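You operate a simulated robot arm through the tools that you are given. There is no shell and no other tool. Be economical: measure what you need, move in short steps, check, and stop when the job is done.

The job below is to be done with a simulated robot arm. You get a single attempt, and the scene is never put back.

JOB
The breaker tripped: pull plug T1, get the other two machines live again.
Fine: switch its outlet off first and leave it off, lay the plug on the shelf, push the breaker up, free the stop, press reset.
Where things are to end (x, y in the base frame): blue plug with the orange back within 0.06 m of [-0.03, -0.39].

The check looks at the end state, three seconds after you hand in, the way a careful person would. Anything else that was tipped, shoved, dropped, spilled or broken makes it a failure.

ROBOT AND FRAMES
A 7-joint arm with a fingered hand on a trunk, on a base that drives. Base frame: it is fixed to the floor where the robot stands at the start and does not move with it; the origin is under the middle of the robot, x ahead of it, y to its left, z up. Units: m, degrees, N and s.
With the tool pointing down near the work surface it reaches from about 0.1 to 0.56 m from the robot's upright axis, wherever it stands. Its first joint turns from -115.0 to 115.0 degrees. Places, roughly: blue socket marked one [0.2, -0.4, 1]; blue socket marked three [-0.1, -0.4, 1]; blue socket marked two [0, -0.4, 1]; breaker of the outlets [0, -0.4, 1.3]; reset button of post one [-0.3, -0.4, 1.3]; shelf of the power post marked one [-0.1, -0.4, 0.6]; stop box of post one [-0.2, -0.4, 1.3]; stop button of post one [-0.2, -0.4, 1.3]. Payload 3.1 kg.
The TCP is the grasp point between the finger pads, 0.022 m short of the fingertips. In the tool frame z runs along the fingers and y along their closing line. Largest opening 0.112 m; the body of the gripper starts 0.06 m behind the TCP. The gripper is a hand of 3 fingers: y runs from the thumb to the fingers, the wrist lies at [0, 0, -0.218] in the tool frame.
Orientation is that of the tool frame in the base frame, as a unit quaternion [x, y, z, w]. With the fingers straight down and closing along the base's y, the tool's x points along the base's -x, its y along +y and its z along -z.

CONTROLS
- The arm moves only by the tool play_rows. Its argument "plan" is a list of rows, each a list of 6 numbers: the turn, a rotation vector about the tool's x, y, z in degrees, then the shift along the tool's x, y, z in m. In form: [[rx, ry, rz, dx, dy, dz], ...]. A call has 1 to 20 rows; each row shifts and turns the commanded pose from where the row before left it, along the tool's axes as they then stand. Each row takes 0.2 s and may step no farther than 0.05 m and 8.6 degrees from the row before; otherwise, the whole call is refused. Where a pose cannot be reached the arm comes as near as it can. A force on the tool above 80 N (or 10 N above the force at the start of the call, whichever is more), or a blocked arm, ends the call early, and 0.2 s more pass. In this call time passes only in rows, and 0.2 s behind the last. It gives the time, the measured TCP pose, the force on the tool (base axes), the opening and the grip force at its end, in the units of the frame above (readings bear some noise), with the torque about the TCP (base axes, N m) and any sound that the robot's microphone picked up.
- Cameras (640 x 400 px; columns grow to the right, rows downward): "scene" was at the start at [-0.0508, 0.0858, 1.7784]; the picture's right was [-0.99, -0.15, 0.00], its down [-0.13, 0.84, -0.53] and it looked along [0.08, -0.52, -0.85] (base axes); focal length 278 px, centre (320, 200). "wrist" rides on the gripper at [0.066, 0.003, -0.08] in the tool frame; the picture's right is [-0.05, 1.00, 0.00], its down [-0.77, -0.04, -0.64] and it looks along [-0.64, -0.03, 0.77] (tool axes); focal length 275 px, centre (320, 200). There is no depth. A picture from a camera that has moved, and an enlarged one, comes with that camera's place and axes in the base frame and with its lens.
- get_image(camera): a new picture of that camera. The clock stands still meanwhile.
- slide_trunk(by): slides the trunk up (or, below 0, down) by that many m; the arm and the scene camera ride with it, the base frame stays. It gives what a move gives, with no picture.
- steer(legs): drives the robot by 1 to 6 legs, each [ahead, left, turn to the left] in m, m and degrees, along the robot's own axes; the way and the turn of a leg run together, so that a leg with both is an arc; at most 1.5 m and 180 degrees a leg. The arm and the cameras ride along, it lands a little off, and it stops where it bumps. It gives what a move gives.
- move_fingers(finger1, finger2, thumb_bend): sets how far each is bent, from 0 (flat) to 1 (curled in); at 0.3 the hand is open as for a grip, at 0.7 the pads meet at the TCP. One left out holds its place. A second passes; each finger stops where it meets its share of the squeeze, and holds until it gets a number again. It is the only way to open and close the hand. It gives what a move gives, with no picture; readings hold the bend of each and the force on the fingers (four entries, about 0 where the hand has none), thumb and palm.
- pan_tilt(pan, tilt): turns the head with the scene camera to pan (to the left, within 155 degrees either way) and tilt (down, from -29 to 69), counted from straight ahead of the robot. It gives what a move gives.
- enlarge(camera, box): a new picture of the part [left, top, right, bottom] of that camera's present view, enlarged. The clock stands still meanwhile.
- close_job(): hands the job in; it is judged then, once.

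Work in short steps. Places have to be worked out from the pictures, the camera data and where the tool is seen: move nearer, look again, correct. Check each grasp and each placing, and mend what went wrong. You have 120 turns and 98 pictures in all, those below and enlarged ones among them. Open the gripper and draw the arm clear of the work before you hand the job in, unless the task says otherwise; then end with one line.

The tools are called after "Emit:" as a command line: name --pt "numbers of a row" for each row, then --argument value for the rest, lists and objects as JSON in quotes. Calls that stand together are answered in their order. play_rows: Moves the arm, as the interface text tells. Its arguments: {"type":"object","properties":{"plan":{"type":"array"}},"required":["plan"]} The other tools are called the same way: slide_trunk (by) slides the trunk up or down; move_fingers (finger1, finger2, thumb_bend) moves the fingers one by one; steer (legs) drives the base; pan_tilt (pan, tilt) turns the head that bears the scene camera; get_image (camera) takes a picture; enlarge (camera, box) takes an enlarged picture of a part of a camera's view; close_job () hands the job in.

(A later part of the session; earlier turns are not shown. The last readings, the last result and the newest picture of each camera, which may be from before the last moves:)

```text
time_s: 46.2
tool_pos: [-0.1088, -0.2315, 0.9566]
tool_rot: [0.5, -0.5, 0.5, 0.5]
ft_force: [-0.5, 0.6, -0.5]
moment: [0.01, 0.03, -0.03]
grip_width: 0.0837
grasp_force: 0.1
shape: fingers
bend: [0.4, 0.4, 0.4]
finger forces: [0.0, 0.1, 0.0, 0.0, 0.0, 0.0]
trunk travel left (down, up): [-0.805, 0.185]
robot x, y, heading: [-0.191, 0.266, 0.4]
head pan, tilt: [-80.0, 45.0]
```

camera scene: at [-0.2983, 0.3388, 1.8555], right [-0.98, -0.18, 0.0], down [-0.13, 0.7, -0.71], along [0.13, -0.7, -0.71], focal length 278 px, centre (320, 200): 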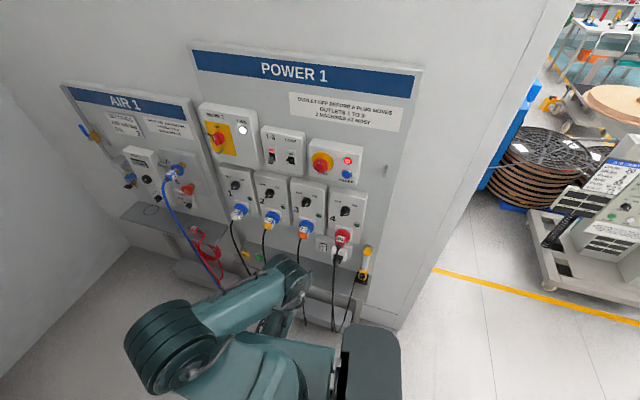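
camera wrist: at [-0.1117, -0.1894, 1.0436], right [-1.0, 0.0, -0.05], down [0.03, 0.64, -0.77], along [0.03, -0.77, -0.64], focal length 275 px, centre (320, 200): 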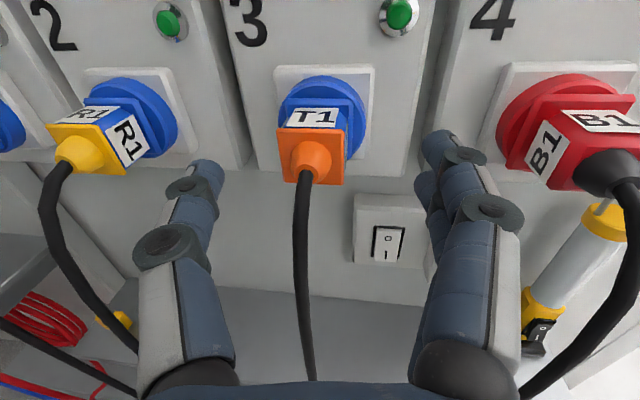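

At the right height, I now advance to y about -0.315 and look.

Emit:
play_rows --pt "0 0 0 0 -0.004 0.03" --pt "0 0 0 0.001 0 0.03" --pt "0 0 0 0 0 0.025" --pt "0 0 0 0 0 0"

Emit:
get_image --camera "wrist"

Emit:
enlarge --camera "scene" --box '[240, 130, 400, 230]'

```text
time_s: 47.2
tool_pos: [-0.105, -0.3139, 0.9568]
tool_rot: [0.501, -0.5, 0.5, 0.499]
ft_force: [0.3, 0.4, -0.4]
moment: [0.0, 0.01, 0.0]
grip_width: 0.084
grasp_force: 0.1
shape: fingers
bend: [0.4, 0.4, 0.4]
finger forces: [0.1, 0.1, 0.0, 0.0, 0.0, 0.1]
trunk travel left (down, up): [-0.805, 0.185]
robot x, y, heading: [-0.1914, 0.2643, 0.1]
head pan, tilt: [-80.0, 45.0]
```

```text
66 pictures are left
camera wrist: at [-0.1071, -0.2354, 1.0222], right [-1.0, 0.0, -0.05], down [0.03, 0.64, -0.77], along [0.03, -0.77, -0.64], focal length 275 px, centre (320, 200)
```

wrist: 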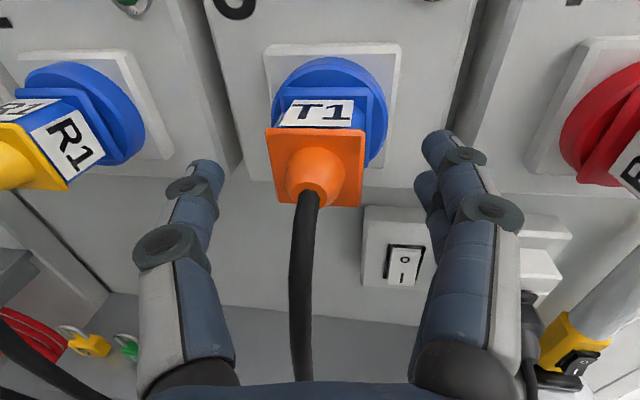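

```text
4.00 times, centred on (320, 180) of scene
camera zoom: at [-0.2385, 0.34, 1.6755], right [-0.98, -0.18, 0.0], down [-0.13, 0.7, -0.71], along [0.13, -0.7, -0.71], focal length 1110 px, centre (320, 280)
```

zoom: 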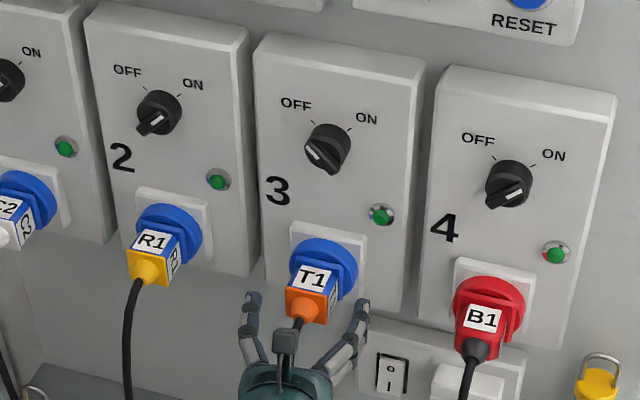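

The plug is centred between thumb and fingers at about z 0.962. I advance 32 mm, rise 5 mm, and close.

Emit:
play_rows --pt "0 0 0 0.005 -0.001 0.008" --pt "0 0 0 0 0 0.008" --pt "0 0 0 0 0 0.008" --pt "0 0 0 0 0 0.008" --pt "0 0 0 0 0 0"

Emit:
get_image --camera "wrist"

```text
time_s: 48.4
tool_pos: [-0.1029, -0.3473, 0.9623]
tool_rot: [0.501, -0.5, 0.5, 0.499]
ft_force: [0.0, -0.1, 0.3]
moment: [0.0, 0.04, 0.01]
grip_width: 0.0839
grasp_force: 0.1
shape: fingers
bend: [0.4, 0.4, 0.4]
finger forces: [0.0, 0.1, 0.0, 0.1, 0.1, 0.1]
trunk travel left (down, up): [-0.805, 0.185]
robot x, y, heading: [-0.1907, 0.2646, 0.1]
head pan, tilt: [-80.0, 45.0]
```

```text
64 pictures are left
camera wrist: at [-0.1061, -0.268, 1.0281], right [-1.0, 0.0, -0.05], down [0.03, 0.64, -0.77], along [0.03, -0.77, -0.64], focal length 275 px, centre (320, 200)
```

wrist: 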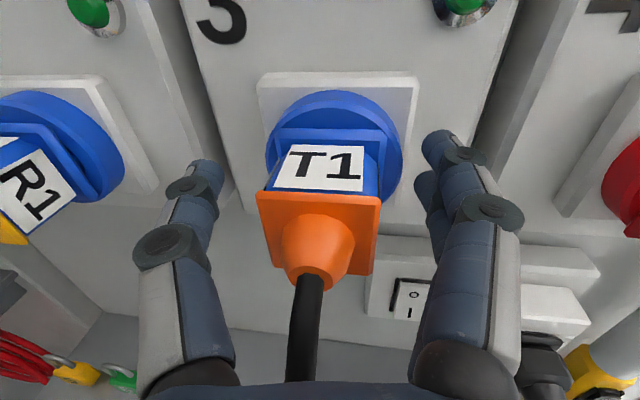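

Well placed around the blue body. Close on the plug.

Emit:
move_fingers --finger1 0.75 --finger2 0.75 --thumb_bend 0.75

Emit:
get_image --camera "wrist"

```text
time_s: 49.4
tool_pos: [-0.1058, -0.3465, 0.9635]
tool_rot: [-0.5, 0.501, -0.5, -0.499]
ft_force: [-9.1, 9.9, -3.6]
moment: [0.06, -0.07, -0.66]
grip_width: 0.0392
grasp_force: 18.3
shape: fingers
bend: [0.53, 0.51, 0.65]
finger forces: [11.3, 11.1, 0.0, 0.0, 14.5, 0.0]
trunk travel left (down, up): [-0.805, 0.185]
robot x, y, heading: [-0.1879, 0.2642, 0.2]
head pan, tilt: [-80.0, 45.0]
```

```text
63 pictures are left
camera wrist: at [-0.1086, -0.2666, 1.0281], right [-1.0, 0.0, -0.05], down [0.04, 0.64, -0.77], along [0.03, -0.77, -0.64], focal length 275 px, centre (320, 200)
```

wrist: 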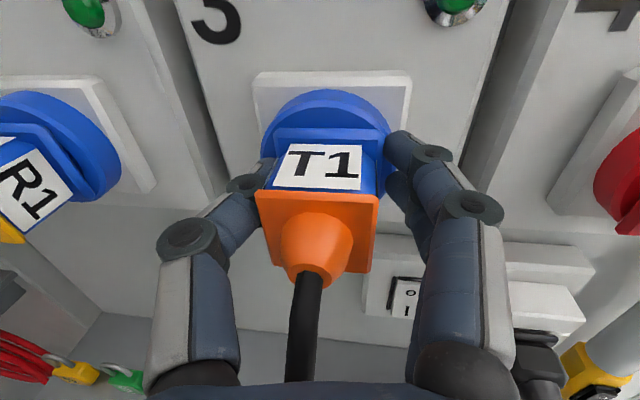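

Firm grip (18 N). I shift 4 mm to ease the side load and pull straight out in small steps.

Emit:
play_rows --pt "0 0 0 0 0.004 0" --pt "0 0 0 0 0 -0.01" --pt "0 0 0 0 0 -0.01" --pt "0 0 0 0 0 -0.01" --pt "0 0 0 0 0 -0.015" --pt "0 0 0 0 0 -0.015" --pt "0 0 0 0 0 0"

Emit:
get_image --camera "wrist"

```text
time_s: 51.0
tool_pos: [-0.1072, -0.2885, 0.9618]
tool_rot: [0.501, -0.5, 0.5, 0.499]
ft_force: [0.5, 0.2, 0.1]
moment: [-0.01, 0.0, 0.01]
grip_width: 0.0321
grasp_force: 17.4
shape: fingers
bend: [0.56, 0.56, 0.65]
finger forces: [9.3, 10.0, 0.0, 0.0, 15.1, 0.0]
trunk travel left (down, up): [-0.805, 0.185]
robot x, y, heading: [-0.1933, 0.2631, 0.3]
head pan, tilt: [-80.0, 45.0]
```

```text
62 pictures are left
camera wrist: at [-0.1101, -0.2075, 1.0275], right [-1.0, 0.0, -0.05], down [0.03, 0.64, -0.77], along [0.03, -0.77, -0.64], focal length 275 px, centre (320, 200)
```

wrist: 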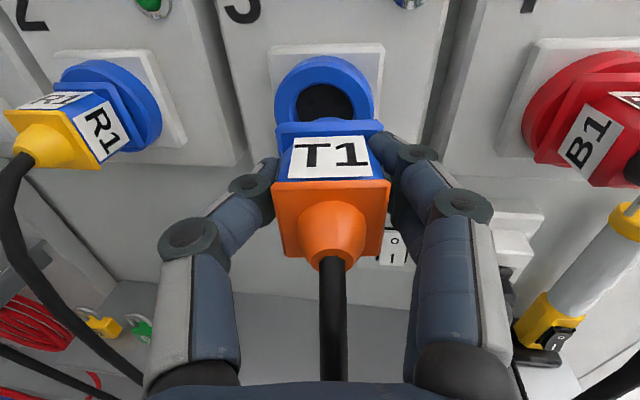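

T1 is out and held. I back off to clear the socket, then look at the shelf.

Emit:
play_rows --pt "0 0 0 0 0 -0.02" --pt "0 0 0 0 0 -0.03" --pt "0 0 0 0 0 -0.03" --pt "0 0 0 0 0 0"

Emit:
pan_tilt --pan -70 --tilt 58

Emit:
get_image --camera "scene"

Emit:
get_image --camera "wrist"

```text
time_s: 52.0
tool_pos: [-0.1066, -0.2083, 0.9621]
tool_rot: [0.501, -0.5, 0.5, 0.499]
ft_force: [0.2, 0.5, 0.5]
moment: [0.0, 0.04, 0.01]
grip_width: 0.0317
grasp_force: 17.1
shape: fingers
bend: [0.56, 0.56, 0.65]
finger forces: [9.1, 9.7, 0.0, 0.0, 15.2, 0.0]
trunk travel left (down, up): [-0.805, 0.185]
robot x, y, heading: [-0.1905, 0.263, 0.4]
head pan, tilt: [-80.0, 45.0]
```

```text
time_s: 52.8
tool_pos: [-0.1065, -0.2085, 0.9614]
tool_rot: [0.5, -0.5, 0.5, 0.5]
ft_force: [-0.5, 0.5, 0.3]
moment: [0.01, 0.0, -0.04]
grip_width: 0.0316
grasp_force: 16.0
shape: fingers
bend: [0.56, 0.56, 0.65]
finger forces: [9.1, 9.6, 0.0, 0.0, 15.0, 0.1]
trunk travel left (down, up): [-0.805, 0.185]
robot x, y, heading: [-0.1883, 0.2677, 0.3]
head pan, tilt: [-70.0, 58.0]
```

```text
61 pictures are left
camera scene: at [-0.2293, 0.3543, 1.6584], right [-0.94, -0.35, 0.0], down [-0.29, 0.8, -0.53], along [0.18, -0.5, -0.85], focal length 278 px, centre (320, 200)
```

scene: 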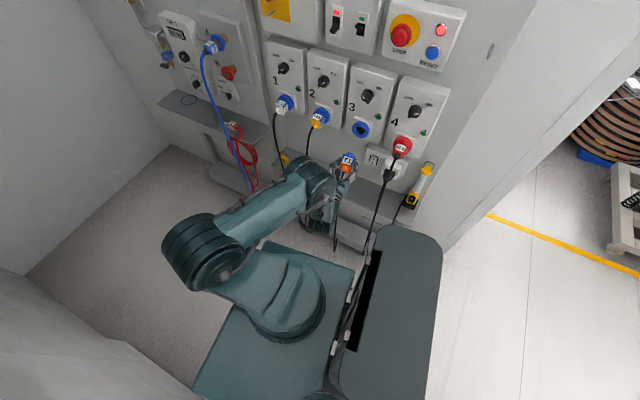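

```text
60 pictures are left
camera wrist: at [-0.1093, -0.1283, 1.0271], right [-1.0, 0.0, -0.05], down [0.03, 0.64, -0.77], along [0.03, -0.77, -0.64], focal length 275 px, centre (320, 200)
```

wrist: 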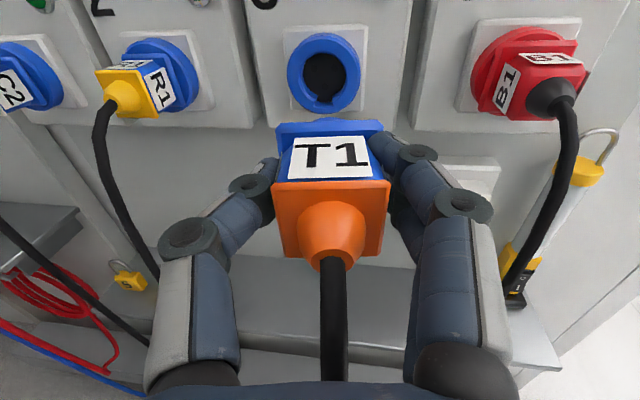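

T1 is free. I check a cord near the robot base before moving further.

Emit:
enlarge --camera "scene" --box '[270, 150, 430, 250]'

Emit:
enlarge --camera "scene" --box '[290, 240, 450, 340]'

```text
4.00 times, centred on (350, 200) of scene
camera zoom: at [-0.2293, 0.3543, 1.6584], right [-0.94, -0.35, 0.0], down [-0.29, 0.8, -0.53], along [0.18, -0.5, -0.85], focal length 1110 px, centre (200, 200)
```

zoom: 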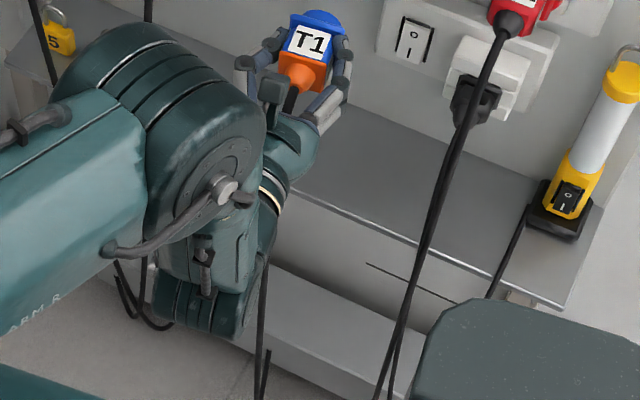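

```text
4.00 times, centred on (370, 290) of scene
camera zoom: at [-0.2293, 0.3543, 1.6584], right [-0.94, -0.35, 0.0], down [-0.29, 0.8, -0.53], along [0.18, -0.5, -0.85], focal length 1110 px, centre (120, -160)
```

zoom: 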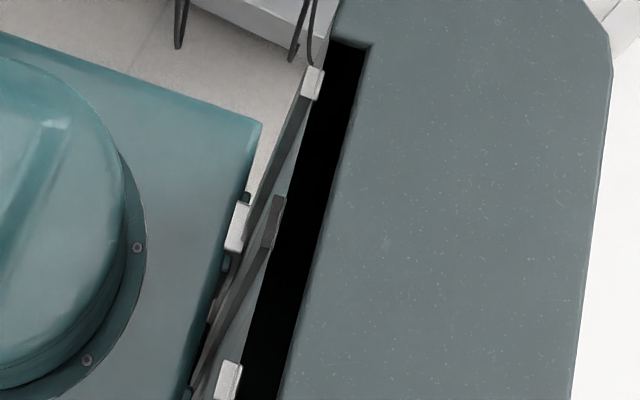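

Those are only robot parts. I shift left to x -0.06, pitch the tool 30° down, and lower the trunk.

Emit:
play_rows --pt "0 0 0 0 -0.024 0" --pt "0 0 0 0 -0.023 0" --pt "0 -7.5 0 0 0 0" --pt "0 -7.5 0 0 0 0" --pt "0 -7.5 0 0 0 0" --pt "0 -7.5 0 0 0 0" --pt "0 0 0 0 0 0"

Emit:
slide_trunk --by -0.2

Emit:
get_image --camera "wrist"

Emit:
get_image --camera "scene"

```text
time_s: 54.4
tool_pos: [-0.0663, -0.2083, 0.9667]
tool_rot: [0.614, -0.612, 0.353, 0.352]
ft_force: [0.6, -0.5, -0.1]
moment: [0.01, 0.0, 0.01]
grip_width: 0.0317
grasp_force: 15.4
shape: fingers
bend: [0.57, 0.56, 0.65]
finger forces: [8.0, 8.1, 0.1, 0.1, 15.0, 0.0]
out of reach, approached as far as the arm can: row 5
trunk travel left (down, up): [-0.805, 0.185]
robot x, y, heading: [-0.1909, 0.2695, 0.3]
head pan, tilt: [-70.0, 58.0]
```

```text
time_s: 56.5
tool_pos: [-0.0656, -0.2063, 0.7646]
tool_rot: [0.613, -0.612, 0.354, 0.353]
ft_force: [0.8, 0.3, 0.1]
moment: [0.03, -0.01, -0.01]
grip_width: 0.0319
grasp_force: 15.6
shape: fingers
bend: [0.57, 0.56, 0.65]
finger forces: [8.1, 8.1, 0.0, 0.0, 15.1, 0.0]
trunk travel left (down, up): [-0.605, 0.385]
robot x, y, heading: [-0.1922, 0.267, 0.6]
head pan, tilt: [-70.0, 58.0]
```

```text
57 pictures are left
camera wrist: at [-0.0686, -0.1712, 0.862], right [-1.0, 0.02, -0.04], down [0.03, 0.94, -0.35], along [0.03, -0.35, -0.94], focal length 275 px, centre (320, 200)
```

wrist: 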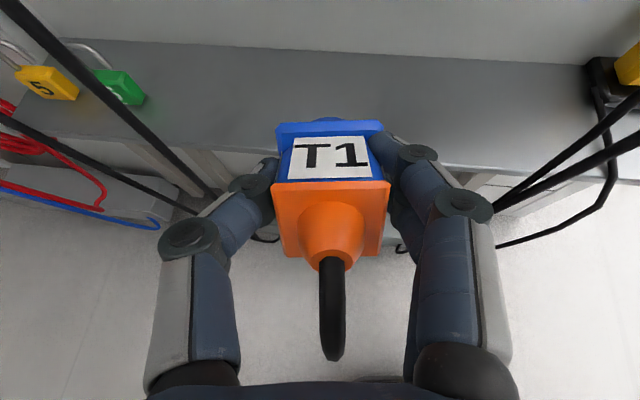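

```text
56 pictures are left
camera scene: at [-0.2292, 0.3544, 1.4584], right [-0.94, -0.35, 0.0], down [-0.29, 0.8, -0.53], along [0.18, -0.5, -0.85], focal length 278 px, centre (320, 200)
```

scene: 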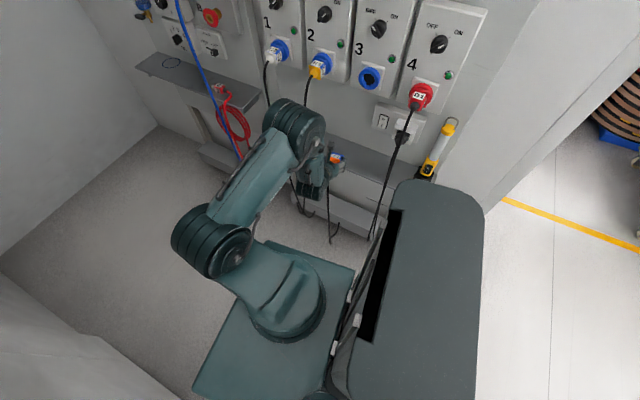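

I have a clear view of the shelf (front edge y about -0.315, z about 0.6). R1's cord at x about 0.08 is clear of the hand. I lower 6 cm and move forward over the target.

Emit:
slide_trunk --by -0.06

Emit:
play_rows --pt "0 0 0 0.02 0 0.0346" --pt "0 0 0 0.02 0 0.0346" --pt "0 0 0 0.02 0 0.0346" --pt "0 0 0 0.02 -0.004 0.0346" --pt "0 0 0 0 0 0"

Emit:
get_image --camera "wrist"

Emit:
enlarge --camera "scene" --box '[240, 90, 400, 190]'

```text
time_s: 57.5
tool_pos: [-0.0653, -0.2076, 0.7063]
tool_rot: [0.614, -0.611, 0.354, 0.353]
ft_force: [-0.2, 0.1, -0.2]
moment: [0.02, -0.04, -0.01]
grip_width: 0.0319
grasp_force: 15.9
shape: fingers
bend: [0.57, 0.56, 0.65]
finger forces: [8.1, 8.1, 0.1, 0.0, 15.2, 0.0]
trunk travel left (down, up): [-0.545, 0.445]
robot x, y, heading: [-0.195, 0.2664, 0.1]
head pan, tilt: [-70.0, 58.0]
```

```text
time_s: 58.7
tool_pos: [-0.063, -0.3643, 0.7044]
tool_rot: [0.613, -0.612, 0.353, 0.352]
ft_force: [0.4, -0.2, -0.1]
moment: [0.03, 0.01, -0.01]
grip_width: 0.0316
grasp_force: 15.6
shape: fingers
bend: [0.57, 0.56, 0.65]
finger forces: [7.6, 7.9, 0.0, 0.1, 15.2, 0.0]
trunk travel left (down, up): [-0.545, 0.445]
robot x, y, heading: [-0.1916, 0.2647, 0.3]
head pan, tilt: [-70.0, 58.0]
```

```text
55 pictures are left
camera wrist: at [-0.0651, -0.3293, 0.8017], right [-1.0, 0.02, -0.04], down [0.03, 0.94, -0.35], along [0.03, -0.35, -0.94], focal length 275 px, centre (320, 200)
```

wrist: 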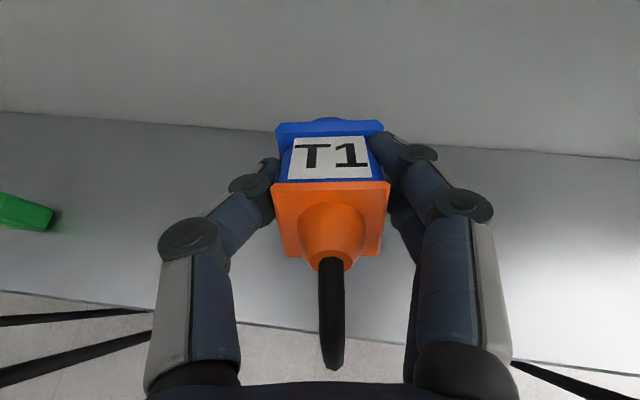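

```text
4.00 times, centred on (320, 140) of scene
camera zoom: at [-0.2292, 0.3546, 1.3984], right [-0.94, -0.35, 0.0], down [-0.29, 0.8, -0.53], along [0.18, -0.5, -0.85], focal length 1110 px, centre (320, 440)
```

zoom: 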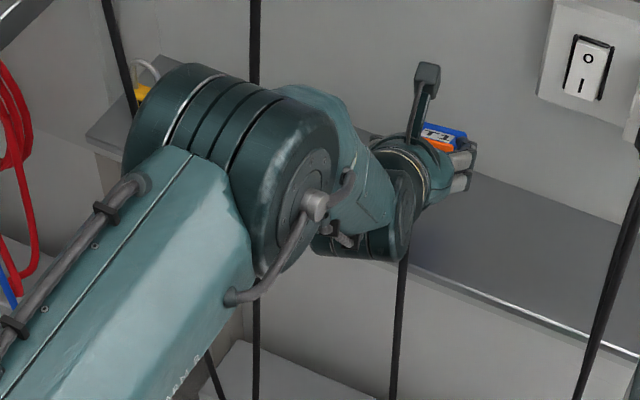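

Stereo gives shelf top z about 0.61, spanning y -0.31 to -0.46. I lower 3 cm, then creep down watching the force.

Emit:
slide_trunk --by -0.03

Emit:
play_rows --pt "0 0 0 -0.0035 0 0.002" --pt "0 0 0 -0.0035 0 0.002" --pt "0 0 0 0 0 0"

Emit:
get_image --camera "wrist"

```text
time_s: 59.5
tool_pos: [-0.0623, -0.3654, 0.6741]
tool_rot: [0.613, -0.612, 0.353, 0.353]
ft_force: [0.1, -0.2, 0.7]
moment: [0.03, 0.0, 0.02]
grip_width: 0.0318
grasp_force: 15.5
shape: fingers
bend: [0.57, 0.56, 0.65]
finger forces: [7.6, 7.9, 0.0, 0.0, 15.0, 0.0]
trunk travel left (down, up): [-0.515, 0.475]
robot x, y, heading: [-0.1889, 0.2615, 0.1]
head pan, tilt: [-70.0, 58.0]
```

```text
time_s: 60.3
tool_pos: [-0.0615, -0.3652, 0.6668]
tool_rot: [0.613, -0.612, 0.354, 0.353]
ft_force: [-0.1, 0.6, -0.5]
moment: [0.03, 0.01, 0.02]
grip_width: 0.0318
grasp_force: 15.4
shape: fingers
bend: [0.57, 0.56, 0.65]
finger forces: [7.6, 7.9, 0.0, 0.0, 15.1, 0.0]
trunk travel left (down, up): [-0.515, 0.475]
robot x, y, heading: [-0.1895, 0.2649, 0.2]
head pan, tilt: [-70.0, 58.0]
```

```text
53 pictures are left
camera wrist: at [-0.065, -0.3293, 0.7639], right [-1.0, 0.02, -0.04], down [0.03, 0.94, -0.35], along [0.03, -0.35, -0.94], focal length 275 px, centre (320, 200)
```

wrist: 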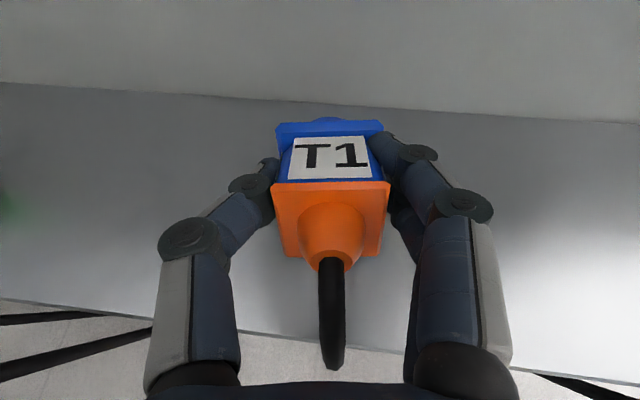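

No contact yet. Continue down in 3–4 mm steps.

Emit:
play_rows --pt "0 0 0 -0.0035 0 0.002" --pt "0 0 0 -0.0035 0 0.002" --pt "0 0 0 0 0 0"

Emit:
play_rows --pt "0 0 0 -0.0026 0 0.0015" --pt "0 0 0 0 0 0"

```text
time_s: 61.1
tool_pos: [-0.0625, -0.3639, 0.6636]
tool_rot: [0.613, -0.61, 0.356, 0.354]
ft_force: [0.2, 5.1, 19.6]
moment: [-0.41, 0.11, -0.03]
grip_width: 0.0314
grasp_force: 20.1
shape: fingers
bend: [0.57, 0.56, 0.66]
finger forces: [14.7, 8.5, 0.0, 0.0, 17.2, 0.1]
trunk travel left (down, up): [-0.515, 0.475]
robot x, y, heading: [-0.1917, 0.2667, 0.2]
head pan, tilt: [-70.0, 58.0]
```

```text
time_s: 61.7
tool_pos: [-0.0629, -0.3629, 0.6617]
tool_rot: [0.612, -0.61, 0.357, 0.356]
ft_force: [-0.1, 7.5, 32.8]
moment: [-0.67, 0.29, -0.19]
grip_width: 0.0319
grasp_force: 24.5
shape: fingers
bend: [0.59, 0.56, 0.66]
finger forces: [22.6, 9.1, 0.0, 0.1, 17.8, 0.0]
trunk travel left (down, up): [-0.515, 0.475]
robot x, y, heading: [-0.1879, 0.2646, 0.2]
head pan, tilt: [-70.0, 58.0]
```

Contact with the shelf at TCP z about 0.664. I ease off 4 mm and open gently.

Emit:
play_rows --pt "0 0 0 0.0045 0 -0.0025" --pt "0 0 0 0 0 0"

Emit:
move_fingers --finger1 0.45 --finger2 0.45 --thumb_bend 0.5

Emit:
get_image --camera "wrist"

```text
time_s: 62.3
tool_pos: [-0.0628, -0.364, 0.6622]
tool_rot: [0.613, -0.612, 0.354, 0.353]
ft_force: [1.3, 3.1, 18.0]
moment: [-0.39, 0.18, -0.08]
grip_width: 0.0317
grasp_force: 21.8
shape: fingers
bend: [0.59, 0.55, 0.66]
finger forces: [18.4, 8.0, 0.0, 0.0, 17.2, 0.0]
trunk travel left (down, up): [-0.515, 0.475]
robot x, y, heading: [-0.1916, 0.2696, 0.3]
head pan, tilt: [-70.0, 58.0]
```

```text
time_s: 63.3
tool_pos: [-0.0621, -0.3647, 0.6612]
tool_rot: [0.613, -0.612, 0.353, 0.352]
ft_force: [0.9, -0.6, -0.3]
moment: [0.0, 0.0, 0.0]
grip_width: 0.0616
grasp_force: 0.1
shape: fingers
bend: [0.45, 0.45, 0.5]
finger forces: [0.0, 0.0, 0.1, 0.0, 0.1, 0.0]
trunk travel left (down, up): [-0.515, 0.475]
robot x, y, heading: [-0.1925, 0.2641, 0.5]
head pan, tilt: [-70.0, 58.0]
```

```text
52 pictures are left
camera wrist: at [-0.0654, -0.3288, 0.757], right [-1.0, 0.02, -0.04], down [0.03, 0.94, -0.35], along [0.03, -0.35, -0.94], focal length 275 px, centre (320, 200)
```

wrist: 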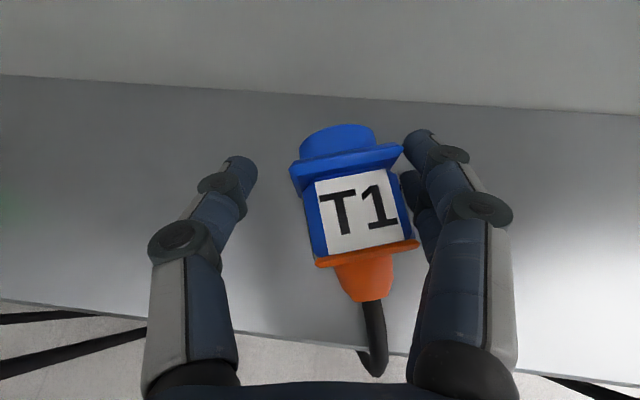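

T1 lies flat on the shelf at about (-0.078, -0.371), inside tolerance but near its limit. I nudge it about 35 mm left with the right-hand fingers.

Emit:
play_rows --pt "0 0 0 0 -0.008 0" --pt "0 0 0 0 -0.008 0" --pt "0 0 0 0 -0.008 0" --pt "0 0 0 0 -0.008 0" --pt "0 0 0 0 -0.006 0" --pt "0 0 0 0 0.004 0" --pt "0 0 0 0 0 0"

Emit:
get_image --camera "wrist"

```text
time_s: 64.9
tool_pos: [-0.0287, -0.364, 0.6605]
tool_rot: [0.613, -0.613, 0.353, 0.353]
ft_force: [0.2, -0.2, -0.4]
moment: [0.01, -0.02, -0.01]
grip_width: 0.0619
grasp_force: 0.1
shape: fingers
bend: [0.45, 0.45, 0.5]
finger forces: [0.0, 0.0, 0.0, 0.1, 0.1, 0.0]
trunk travel left (down, up): [-0.515, 0.475]
robot x, y, heading: [-0.189, 0.2678, 0.4]
head pan, tilt: [-70.0, 58.0]
```

```text
51 pictures are left
camera wrist: at [-0.0318, -0.3286, 0.7578], right [-1.0, 0.02, -0.04], down [0.03, 0.94, -0.35], along [0.03, -0.35, -0.94], focal length 275 px, centre (320, 200)
```

wrist: 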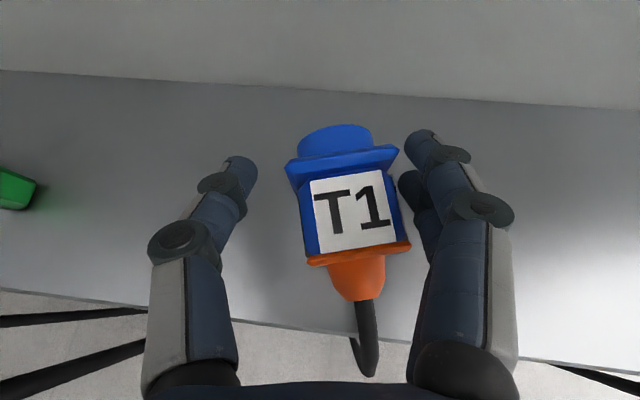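

T1 now lies at about (-0.042, -0.371), well within tolerance and flat. I retreat backward and up, then raise the trunk.

Emit:
play_rows --pt "0 0 0 0 0.004 -0.02" --pt "0 0 0 0.01 0 -0.03" --pt "0 0 0 0.01 0 -0.04" --pt "0 0 0 0 0 -0.04" --pt "0 0 0 0 0 -0.04" --pt "0 0 0 0 0 0"

Emit:
get_image --camera "wrist"

```text
time_s: 66.3
tool_pos: [-0.0555, -0.229, 0.7704]
tool_rot: [0.614, -0.612, 0.353, 0.353]
ft_force: [-0.2, 0.5, 0.1]
moment: [-0.02, 0.01, -0.01]
grip_width: 0.0622
grasp_force: 0.0
shape: fingers
bend: [0.45, 0.45, 0.5]
finger forces: [0.0, 0.1, 0.0, 0.0, 0.0, 0.0]
out of reach, approached as far as the arm can: row 4, 5
trunk travel left (down, up): [-0.515, 0.475]
robot x, y, heading: [-0.1921, 0.2662, 0.5]
head pan, tilt: [-70.0, 58.0]
```

```text
50 pictures are left
camera wrist: at [-0.0585, -0.1923, 0.8682], right [-1.0, 0.02, -0.04], down [0.03, 0.94, -0.35], along [0.03, -0.35, -0.94], focal length 275 px, centre (320, 200)
```

wrist: 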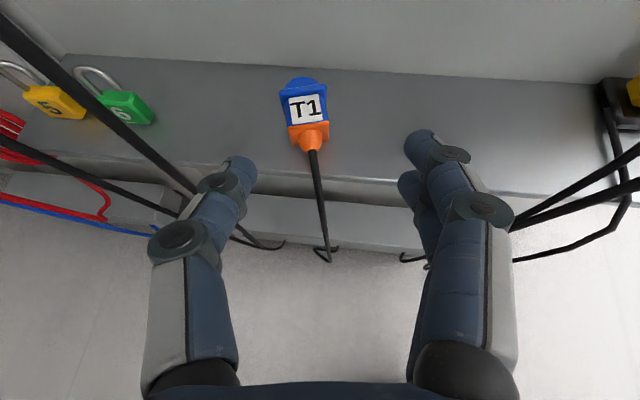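

T1 rests at about (-0.037, -0.385). I level the tool, shift right and back, and raise the trunk for the upper row.

Emit:
play_rows --pt "0 7.5 0 0 0.015 0" --pt "0 7.5 0 0 0.015 0" --pt "0 7.5 0 0 0.015 0" --pt "0 7.5 0 0 0.01 0" --pt "0 0 0 0 0 0"

Emit:
slide_trunk --by 0.47

Emit:
pan_tilt --pan -80 --tilt 42

Emit:
get_image --camera "wrist"

Emit:
enlarge --camera "scene" --box '[230, 90, 390, 190]'

```text
time_s: 67.5
tool_pos: [-0.1123, -0.2281, 0.7707]
tool_rot: [0.5, -0.5, 0.501, 0.5]
ft_force: [0.3, -0.4, -0.6]
moment: [0.01, 0.03, 0.0]
grip_width: 0.0622
grasp_force: 0.0
shape: fingers
bend: [0.45, 0.45, 0.5]
finger forces: [0.0, 0.0, 0.1, 0.0, 0.0, 0.0]
trunk travel left (down, up): [-0.515, 0.475]
robot x, y, heading: [-0.1898, 0.2683, 0.3]
head pan, tilt: [-70.0, 58.0]
```

```text
refused: 0.47 is not a number from -0.4 to 0.4
```

```text
time_s: 68.3
tool_pos: [-0.1115, -0.2287, 0.7691]
tool_rot: [-0.501, 0.501, -0.499, -0.5]
ft_force: [0.4, 0.1, 0.0]
moment: [-0.03, -0.01, 0.0]
grip_width: 0.0625
grasp_force: 0.0
shape: fingers
bend: [0.45, 0.45, 0.5]
finger forces: [0.0, 0.0, 0.0, 0.0, 0.0, 0.0]
trunk travel left (down, up): [-0.515, 0.475]
robot x, y, heading: [-0.1917, 0.2657, 0.3]
head pan, tilt: [-80.0, 42.0]
```

```text
49 pictures are left
camera wrist: at [-0.1152, -0.1481, 0.836], right [-1.0, 0.0, -0.05], down [0.03, 0.64, -0.77], along [0.03, -0.77, -0.64], focal length 275 px, centre (320, 200)
```

wrist: 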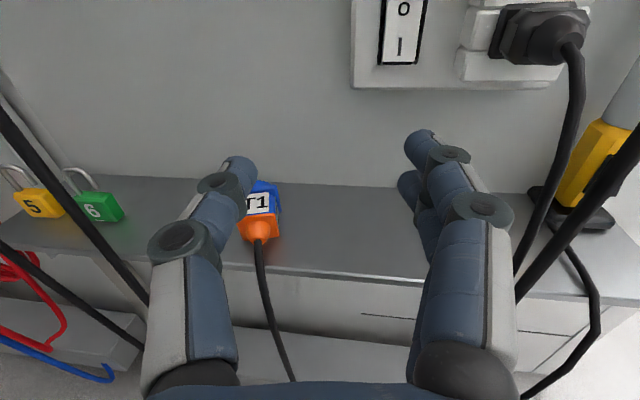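

```text
4.00 times, centred on (310, 140) of scene
camera zoom: at [-0.2381, 0.337, 1.3898], right [-0.98, -0.18, 0.0], down [-0.12, 0.66, -0.74], along [0.13, -0.73, -0.67], focal length 1110 px, centre (360, 440)
```

zoom: 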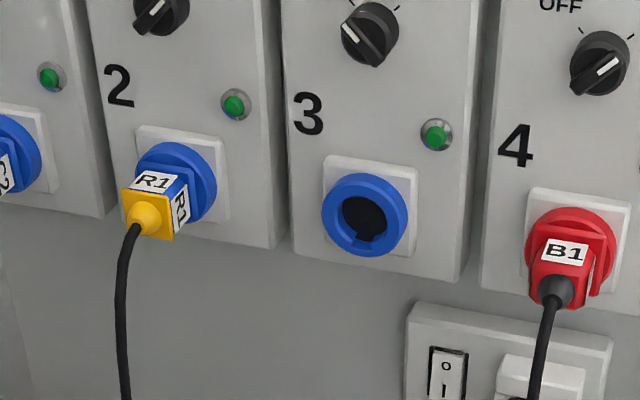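

The trunk step is limited to 0.4 m, so I raise it in two steps.

Emit:
slide_trunk --by 0.3

Emit:
slide_trunk --by 0.17

Emit:
get_image --camera "wrist"

Emit:
enlarge --camera "scene" --box '[220, 90, 380, 190]'

```text
time_s: 71.3
tool_pos: [-0.1126, -0.2286, 1.0706]
tool_rot: [0.501, -0.499, 0.5, 0.499]
ft_force: [-0.3, 0.1, -0.5]
moment: [0.0, -0.01, 0.01]
grip_width: 0.0623
grasp_force: 0.0
shape: fingers
bend: [0.45, 0.45, 0.5]
finger forces: [0.0, 0.0, 0.0, 0.0, 0.0, 0.0]
trunk travel left (down, up): [-0.815, 0.175]
robot x, y, heading: [-0.1879, 0.2645, 0.3]
head pan, tilt: [-80.0, 42.0]
```

```text
time_s: 73.2
tool_pos: [-0.1113, -0.2273, 1.241]
tool_rot: [0.501, -0.501, 0.499, 0.499]
ft_force: [-0.2, 0.8, -0.3]
moment: [0.01, 0.01, -0.04]
grip_width: 0.0624
grasp_force: 0.0
shape: fingers
bend: [0.45, 0.45, 0.5]
finger forces: [0.0, 0.0, 0.1, 0.1, 0.0, 0.0]
trunk travel left (down, up): [-0.985, 0.005]
robot x, y, heading: [-0.1928, 0.2638, 0.4]
head pan, tilt: [-80.0, 42.0]
```

```text
47 pictures are left
camera wrist: at [-0.1152, -0.1482, 1.306], right [-1.0, 0.0, -0.05], down [0.03, 0.64, -0.77], along [0.03, -0.77, -0.64], focal length 275 px, centre (320, 200)
```

wrist: 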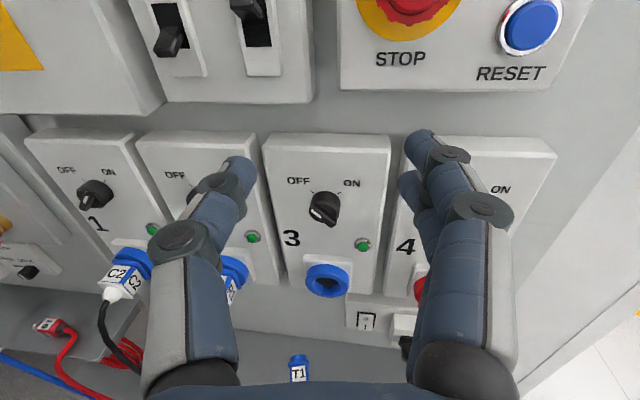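

```text
4.00 times, centred on (300, 140) of scene
camera zoom: at [-0.2381, 0.337, 1.8598], right [-0.98, -0.18, 0.0], down [-0.12, 0.66, -0.74], along [0.13, -0.73, -0.67], focal length 1110 px, centre (400, 440)
```

zoom: 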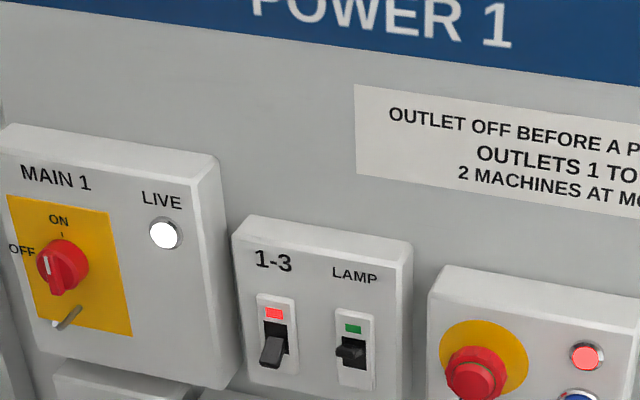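

Closed fingertips pushing from below suit the breaker best, since the LAMP lever is only about 5 cm to its right. Lever tip is at about (0.0015, -0.373, 1.27). I close the hand and move in front and below.

Emit:
move_fingers --finger1 0.7 --finger2 0.7 --thumb_bend 0.7

Emit:
play_rows --pt "0 0 0 -0.01 -0.04 0" --pt "0 0 0 -0.01 -0.04 0" --pt "0 0 0 -0.006 -0.039 0" --pt "0 0 0 0 0 0.03" --pt "0 0 0 0 0 0.03" --pt "0 0 0 0 0 0" --pt "0 0 0 0 0 0"

Emit:
get_image --camera "wrist"

Emit:
enlarge --camera "scene" --box '[220, 100, 380, 200]'

```text
time_s: 74.2
tool_pos: [-0.1123, -0.229, 1.2409]
tool_rot: [0.501, -0.5, 0.5, 0.499]
ft_force: [-0.5, 0.6, 0.2]
moment: [0.01, -0.03, -0.02]
grip_width: 0.0028
grasp_force: 0.1
shape: fingers
bend: [0.7, 0.7, 0.7]
finger forces: [0.0, 0.1, 0.0, 0.1, 0.1, 0.1]
trunk travel left (down, up): [-0.985, 0.005]
robot x, y, heading: [-0.1883, 0.2656, 0.5]
head pan, tilt: [-80.0, 42.0]
```

```text
time_s: 75.8
tool_pos: [-0.0791, -0.2837, 1.2376]
tool_rot: [0.501, -0.5, 0.5, 0.499]
ft_force: [-0.3, 0.3, -0.1]
moment: [-0.01, 0.02, 0.0]
grip_width: 0.0029
grasp_force: 0.1
shape: fingers
bend: [0.7, 0.7, 0.7]
finger forces: [0.0, 0.0, 0.0, 0.0, 0.0, 0.0]
out of reach, approached as far as the arm can: row 2, 3, 4, 5
trunk travel left (down, up): [-0.985, 0.005]
robot x, y, heading: [-0.186, 0.2699, 0.5]
head pan, tilt: [-80.0, 42.0]
```

```text
45 pictures are left
camera wrist: at [-0.0817, -0.2032, 1.3007], right [-1.0, 0.0, -0.05], down [0.03, 0.64, -0.77], along [0.03, -0.77, -0.64], focal length 275 px, centre (320, 200)
```

wrist: 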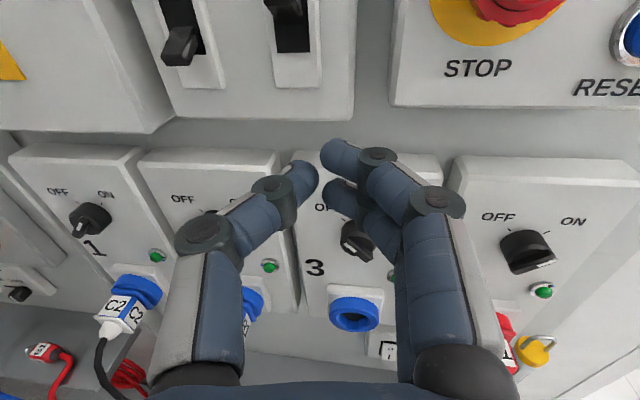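

```text
4.00 times, centred on (300, 150) of scene
camera zoom: at [-0.238, 0.3355, 1.8599], right [-0.98, -0.18, 0.0], down [-0.12, 0.66, -0.74], along [0.13, -0.73, -0.67], focal length 1110 px, centre (400, 400)
```

zoom: 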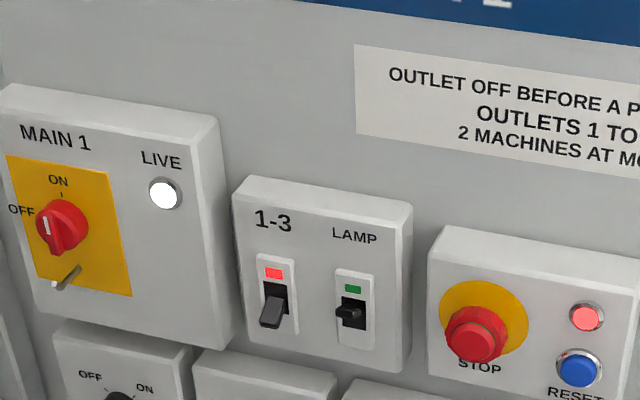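

A reach limit toward +x again. I drive the base 0.085 m ahead; the hand rides along in free space.

Emit:
steer --legs '[[0.085, 0, 0]]'

Emit:
play_rows --pt "0 0 0 -0.02 0 0" --pt "0 0 0 0 0 0.02" --pt "0 0 0 0 0 0"

Emit:
get_image --camera "wrist"

Emit:
enlarge --camera "scene" --box '[240, 100, 400, 200]'

```text
time_s: 76.9
tool_pos: [0.0048, -0.2815, 1.2351]
tool_rot: [0.502, -0.499, 0.501, 0.498]
ft_force: [-0.3, 0.1, 0.5]
moment: [0.07, 0.01, 0.02]
grip_width: 0.0029
grasp_force: 0.0
shape: fingers
bend: [0.7, 0.7, 0.7]
finger forces: [0.1, 0.1, 0.0, 0.0, 0.0, 0.1]
trunk travel left (down, up): [-0.985, 0.005]
robot x, y, heading: [-0.1052, 0.2692, 0.6]
head pan, tilt: [-80.0, 42.0]
```

```text
time_s: 77.7
tool_pos: [0.0046, -0.3032, 1.215]
tool_rot: [0.502, -0.5, 0.5, 0.498]
ft_force: [1.0, -0.3, 0.5]
moment: [0.03, -0.04, 0.02]
grip_width: 0.0027
grasp_force: 0.0
shape: fingers
bend: [0.7, 0.7, 0.7]
finger forces: [0.0, 0.0, 0.0, 0.0, 0.0, 0.1]
trunk travel left (down, up): [-0.985, 0.005]
robot x, y, heading: [-0.1072, 0.2674, 0.2]
head pan, tilt: [-80.0, 42.0]
```

```text
43 pictures are left
camera wrist: at [0.0013, -0.2232, 1.2801], right [-1.0, -0.01, -0.05], down [0.03, 0.64, -0.77], along [0.03, -0.77, -0.64], focal length 275 px, centre (320, 200)
```

wrist: 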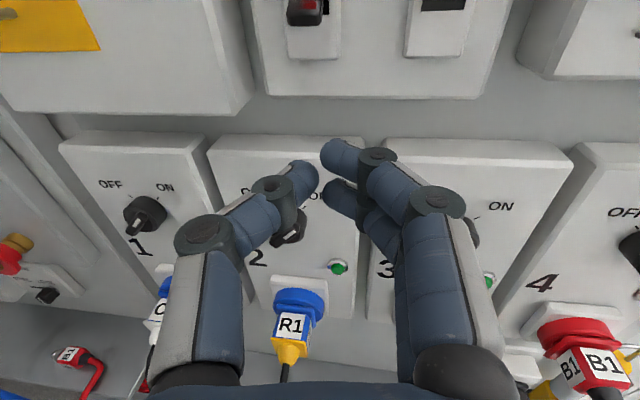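

```text
4.00 times, centred on (320, 150) of scene
camera zoom: at [-0.1543, 0.3363, 1.8599], right [-0.98, -0.18, 0.0], down [-0.12, 0.66, -0.74], along [0.13, -0.73, -0.67], focal length 1110 px, centre (320, 400)
```

zoom: 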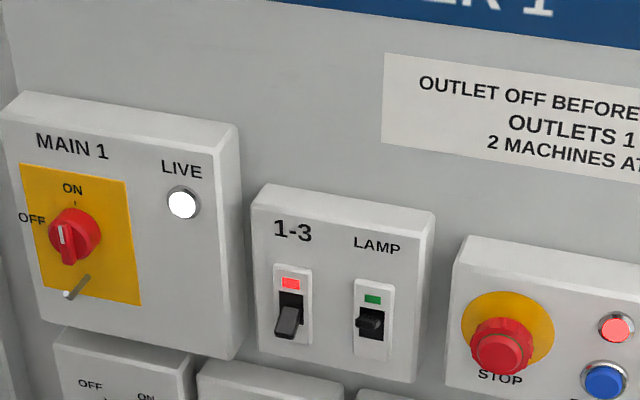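

Lever end is at about (0.010, -0.38, 1.263). The upper finger needs to go about 15 mm left. I shift, slide in below the lever, and check.

Emit:
play_rows --pt "0 0 0 0 -0.015 0" --pt "0 0 0 0 0 0.02" --pt "0 0 0 0 0 0.02" --pt "0 0 0 0 0 0.018" --pt "0 0 0 0 0 0"

Emit:
get_image --camera "wrist"

Emit:
enlarge --camera "scene" --box '[260, 150, 360, 212]'

```text
time_s: 78.9
tool_pos: [0.0209, -0.3599, 1.2153]
tool_rot: [0.501, -0.499, 0.501, 0.499]
ft_force: [0.2, -0.3, 0.7]
moment: [0.01, 0.02, 0.01]
grip_width: 0.0026
grasp_force: 0.1
shape: fingers
bend: [0.7, 0.7, 0.7]
finger forces: [0.0, 0.0, 0.0, 0.0, 0.0, 0.0]
out of reach, approached as far as the arm can: row 1, 2
trunk travel left (down, up): [-0.985, 0.005]
robot x, y, heading: [-0.1094, 0.2684, 0.1]
head pan, tilt: [-80.0, 42.0]
```

```text
41 pictures are left
camera wrist: at [0.0182, -0.2792, 1.2806], right [-1.0, 0.0, -0.05], down [0.03, 0.64, -0.77], along [0.03, -0.77, -0.64], focal length 275 px, centre (320, 200)
```

wrist: 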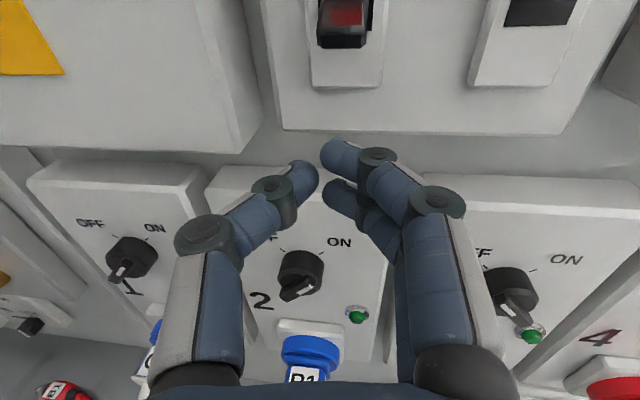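

```text
6.40 times, centred on (310, 181) of scene
camera zoom: at [-0.1548, 0.339, 1.8598], right [-0.98, -0.18, 0.0], down [-0.12, 0.66, -0.74], along [0.13, -0.73, -0.67], focal length 1776 px, centre (384, 322)
```

zoom: 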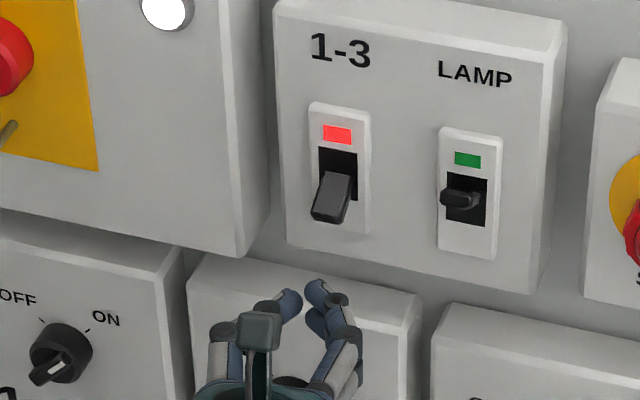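

Aligned under the lever. I push straight up in 1 cm steps.

Emit:
play_rows --pt "0 0 0 0 0 0.005" --pt "0 0 0 0.01 0 0" --pt "0 0 0 0.01 0 0" --pt "0 0 0 0.01 0 0" --pt "0 0 0 0.01 0 0" --pt "0 0 0 0.01 0 0" --pt "0 0 0 0 0 0"

Emit:
get_image --camera "wrist"

Emit:
enlarge --camera "scene" --box '[260, 150, 360, 212]'

```text
time_s: 80.5
tool_pos: [0.0218, -0.3653, 1.2647]
tool_rot: [0.501, -0.5, 0.5, 0.499]
ft_force: [0.5, -0.8, 0.1]
moment: [0.03, -0.01, -0.03]
grip_width: 0.0026
grasp_force: 0.1
shape: fingers
bend: [0.7, 0.7, 0.7]
finger forces: [0.1, 0.0, 0.0, 0.0, 0.0, 0.1]
trunk travel left (down, up): [-0.985, 0.005]
robot x, y, heading: [-0.108, 0.2689, 0.3]
head pan, tilt: [-80.0, 42.0]
```

```text
39 pictures are left
camera wrist: at [0.0186, -0.2852, 1.331], right [-1.0, 0.0, -0.05], down [0.03, 0.64, -0.77], along [0.03, -0.77, -0.64], focal length 275 px, centre (320, 200)
```

wrist: 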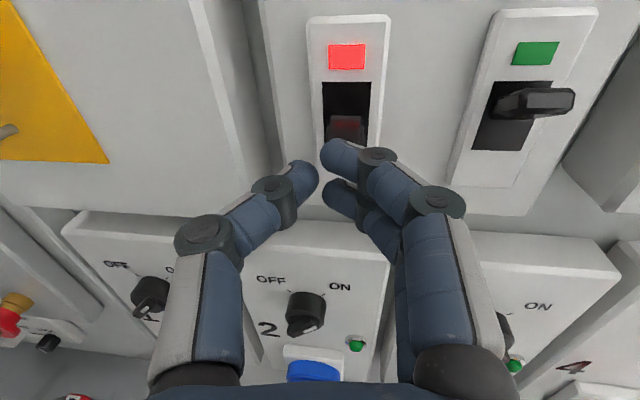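

```text
6.40 times, centred on (310, 181) of scene
camera zoom: at [-0.1545, 0.3372, 1.8598], right [-0.98, -0.18, 0.0], down [-0.12, 0.66, -0.74], along [0.13, -0.73, -0.67], focal length 1776 px, centre (384, 322)
```

zoom: 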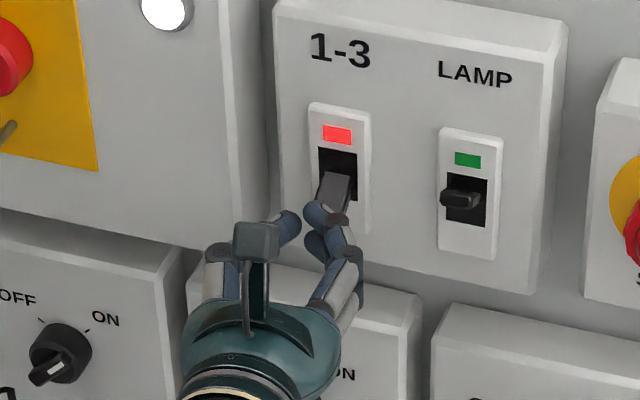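

The finger is just under the lever with no force yet. I continue up.

Emit:
play_rows --pt "0 0 0 0.008 0 0" --pt "0 0 0 0.008 0 0" --pt "0 0 0 0.008 0 0" --pt "0 0 0 0.008 0 0" --pt "0 0 0 0 0 0"

Emit:
get_image --camera "wrist"

Emit:
enlarge --camera "scene" --box '[260, 150, 360, 212]'

```text
time_s: 81.7
tool_pos: [0.0202, -0.3645, 1.2983]
tool_rot: [0.501, -0.5, 0.5, 0.499]
ft_force: [-0.8, -0.7, 0.4]
moment: [0.01, 0.01, 0.03]
grip_width: 0.0025
grasp_force: 0.1
shape: fingers
bend: [0.7, 0.7, 0.7]
finger forces: [0.1, 0.0, 0.1, 0.0, 0.0, 0.1]
trunk travel left (down, up): [-0.985, 0.005]
robot x, y, heading: [-0.1062, 0.266, 0.1]
head pan, tilt: [-80.0, 42.0]
```

```text
37 pictures are left
camera wrist: at [0.0173, -0.285, 1.3629], right [-1.0, 0.0, -0.05], down [0.03, 0.64, -0.77], along [0.03, -0.77, -0.64], focal length 275 px, centre (320, 200)
```

wrist: 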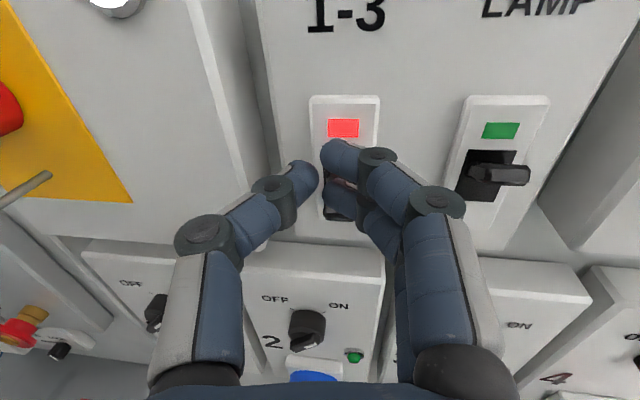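

```text
6.40 times, centred on (310, 181) of scene
camera zoom: at [-0.1546, 0.3372, 1.8598], right [-0.98, -0.18, 0.0], down [-0.12, 0.66, -0.74], along [0.13, -0.73, -0.67], focal length 1776 px, centre (384, 322)
```

zoom: 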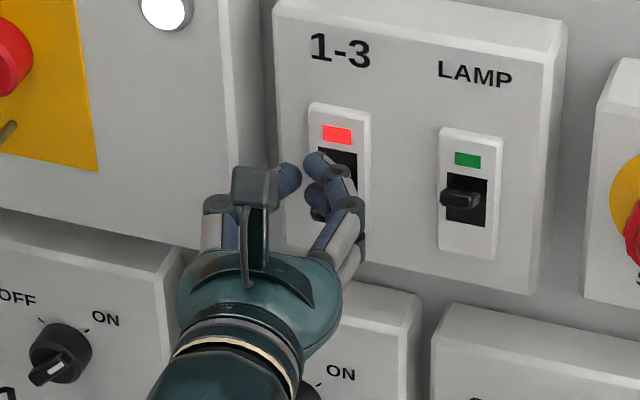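

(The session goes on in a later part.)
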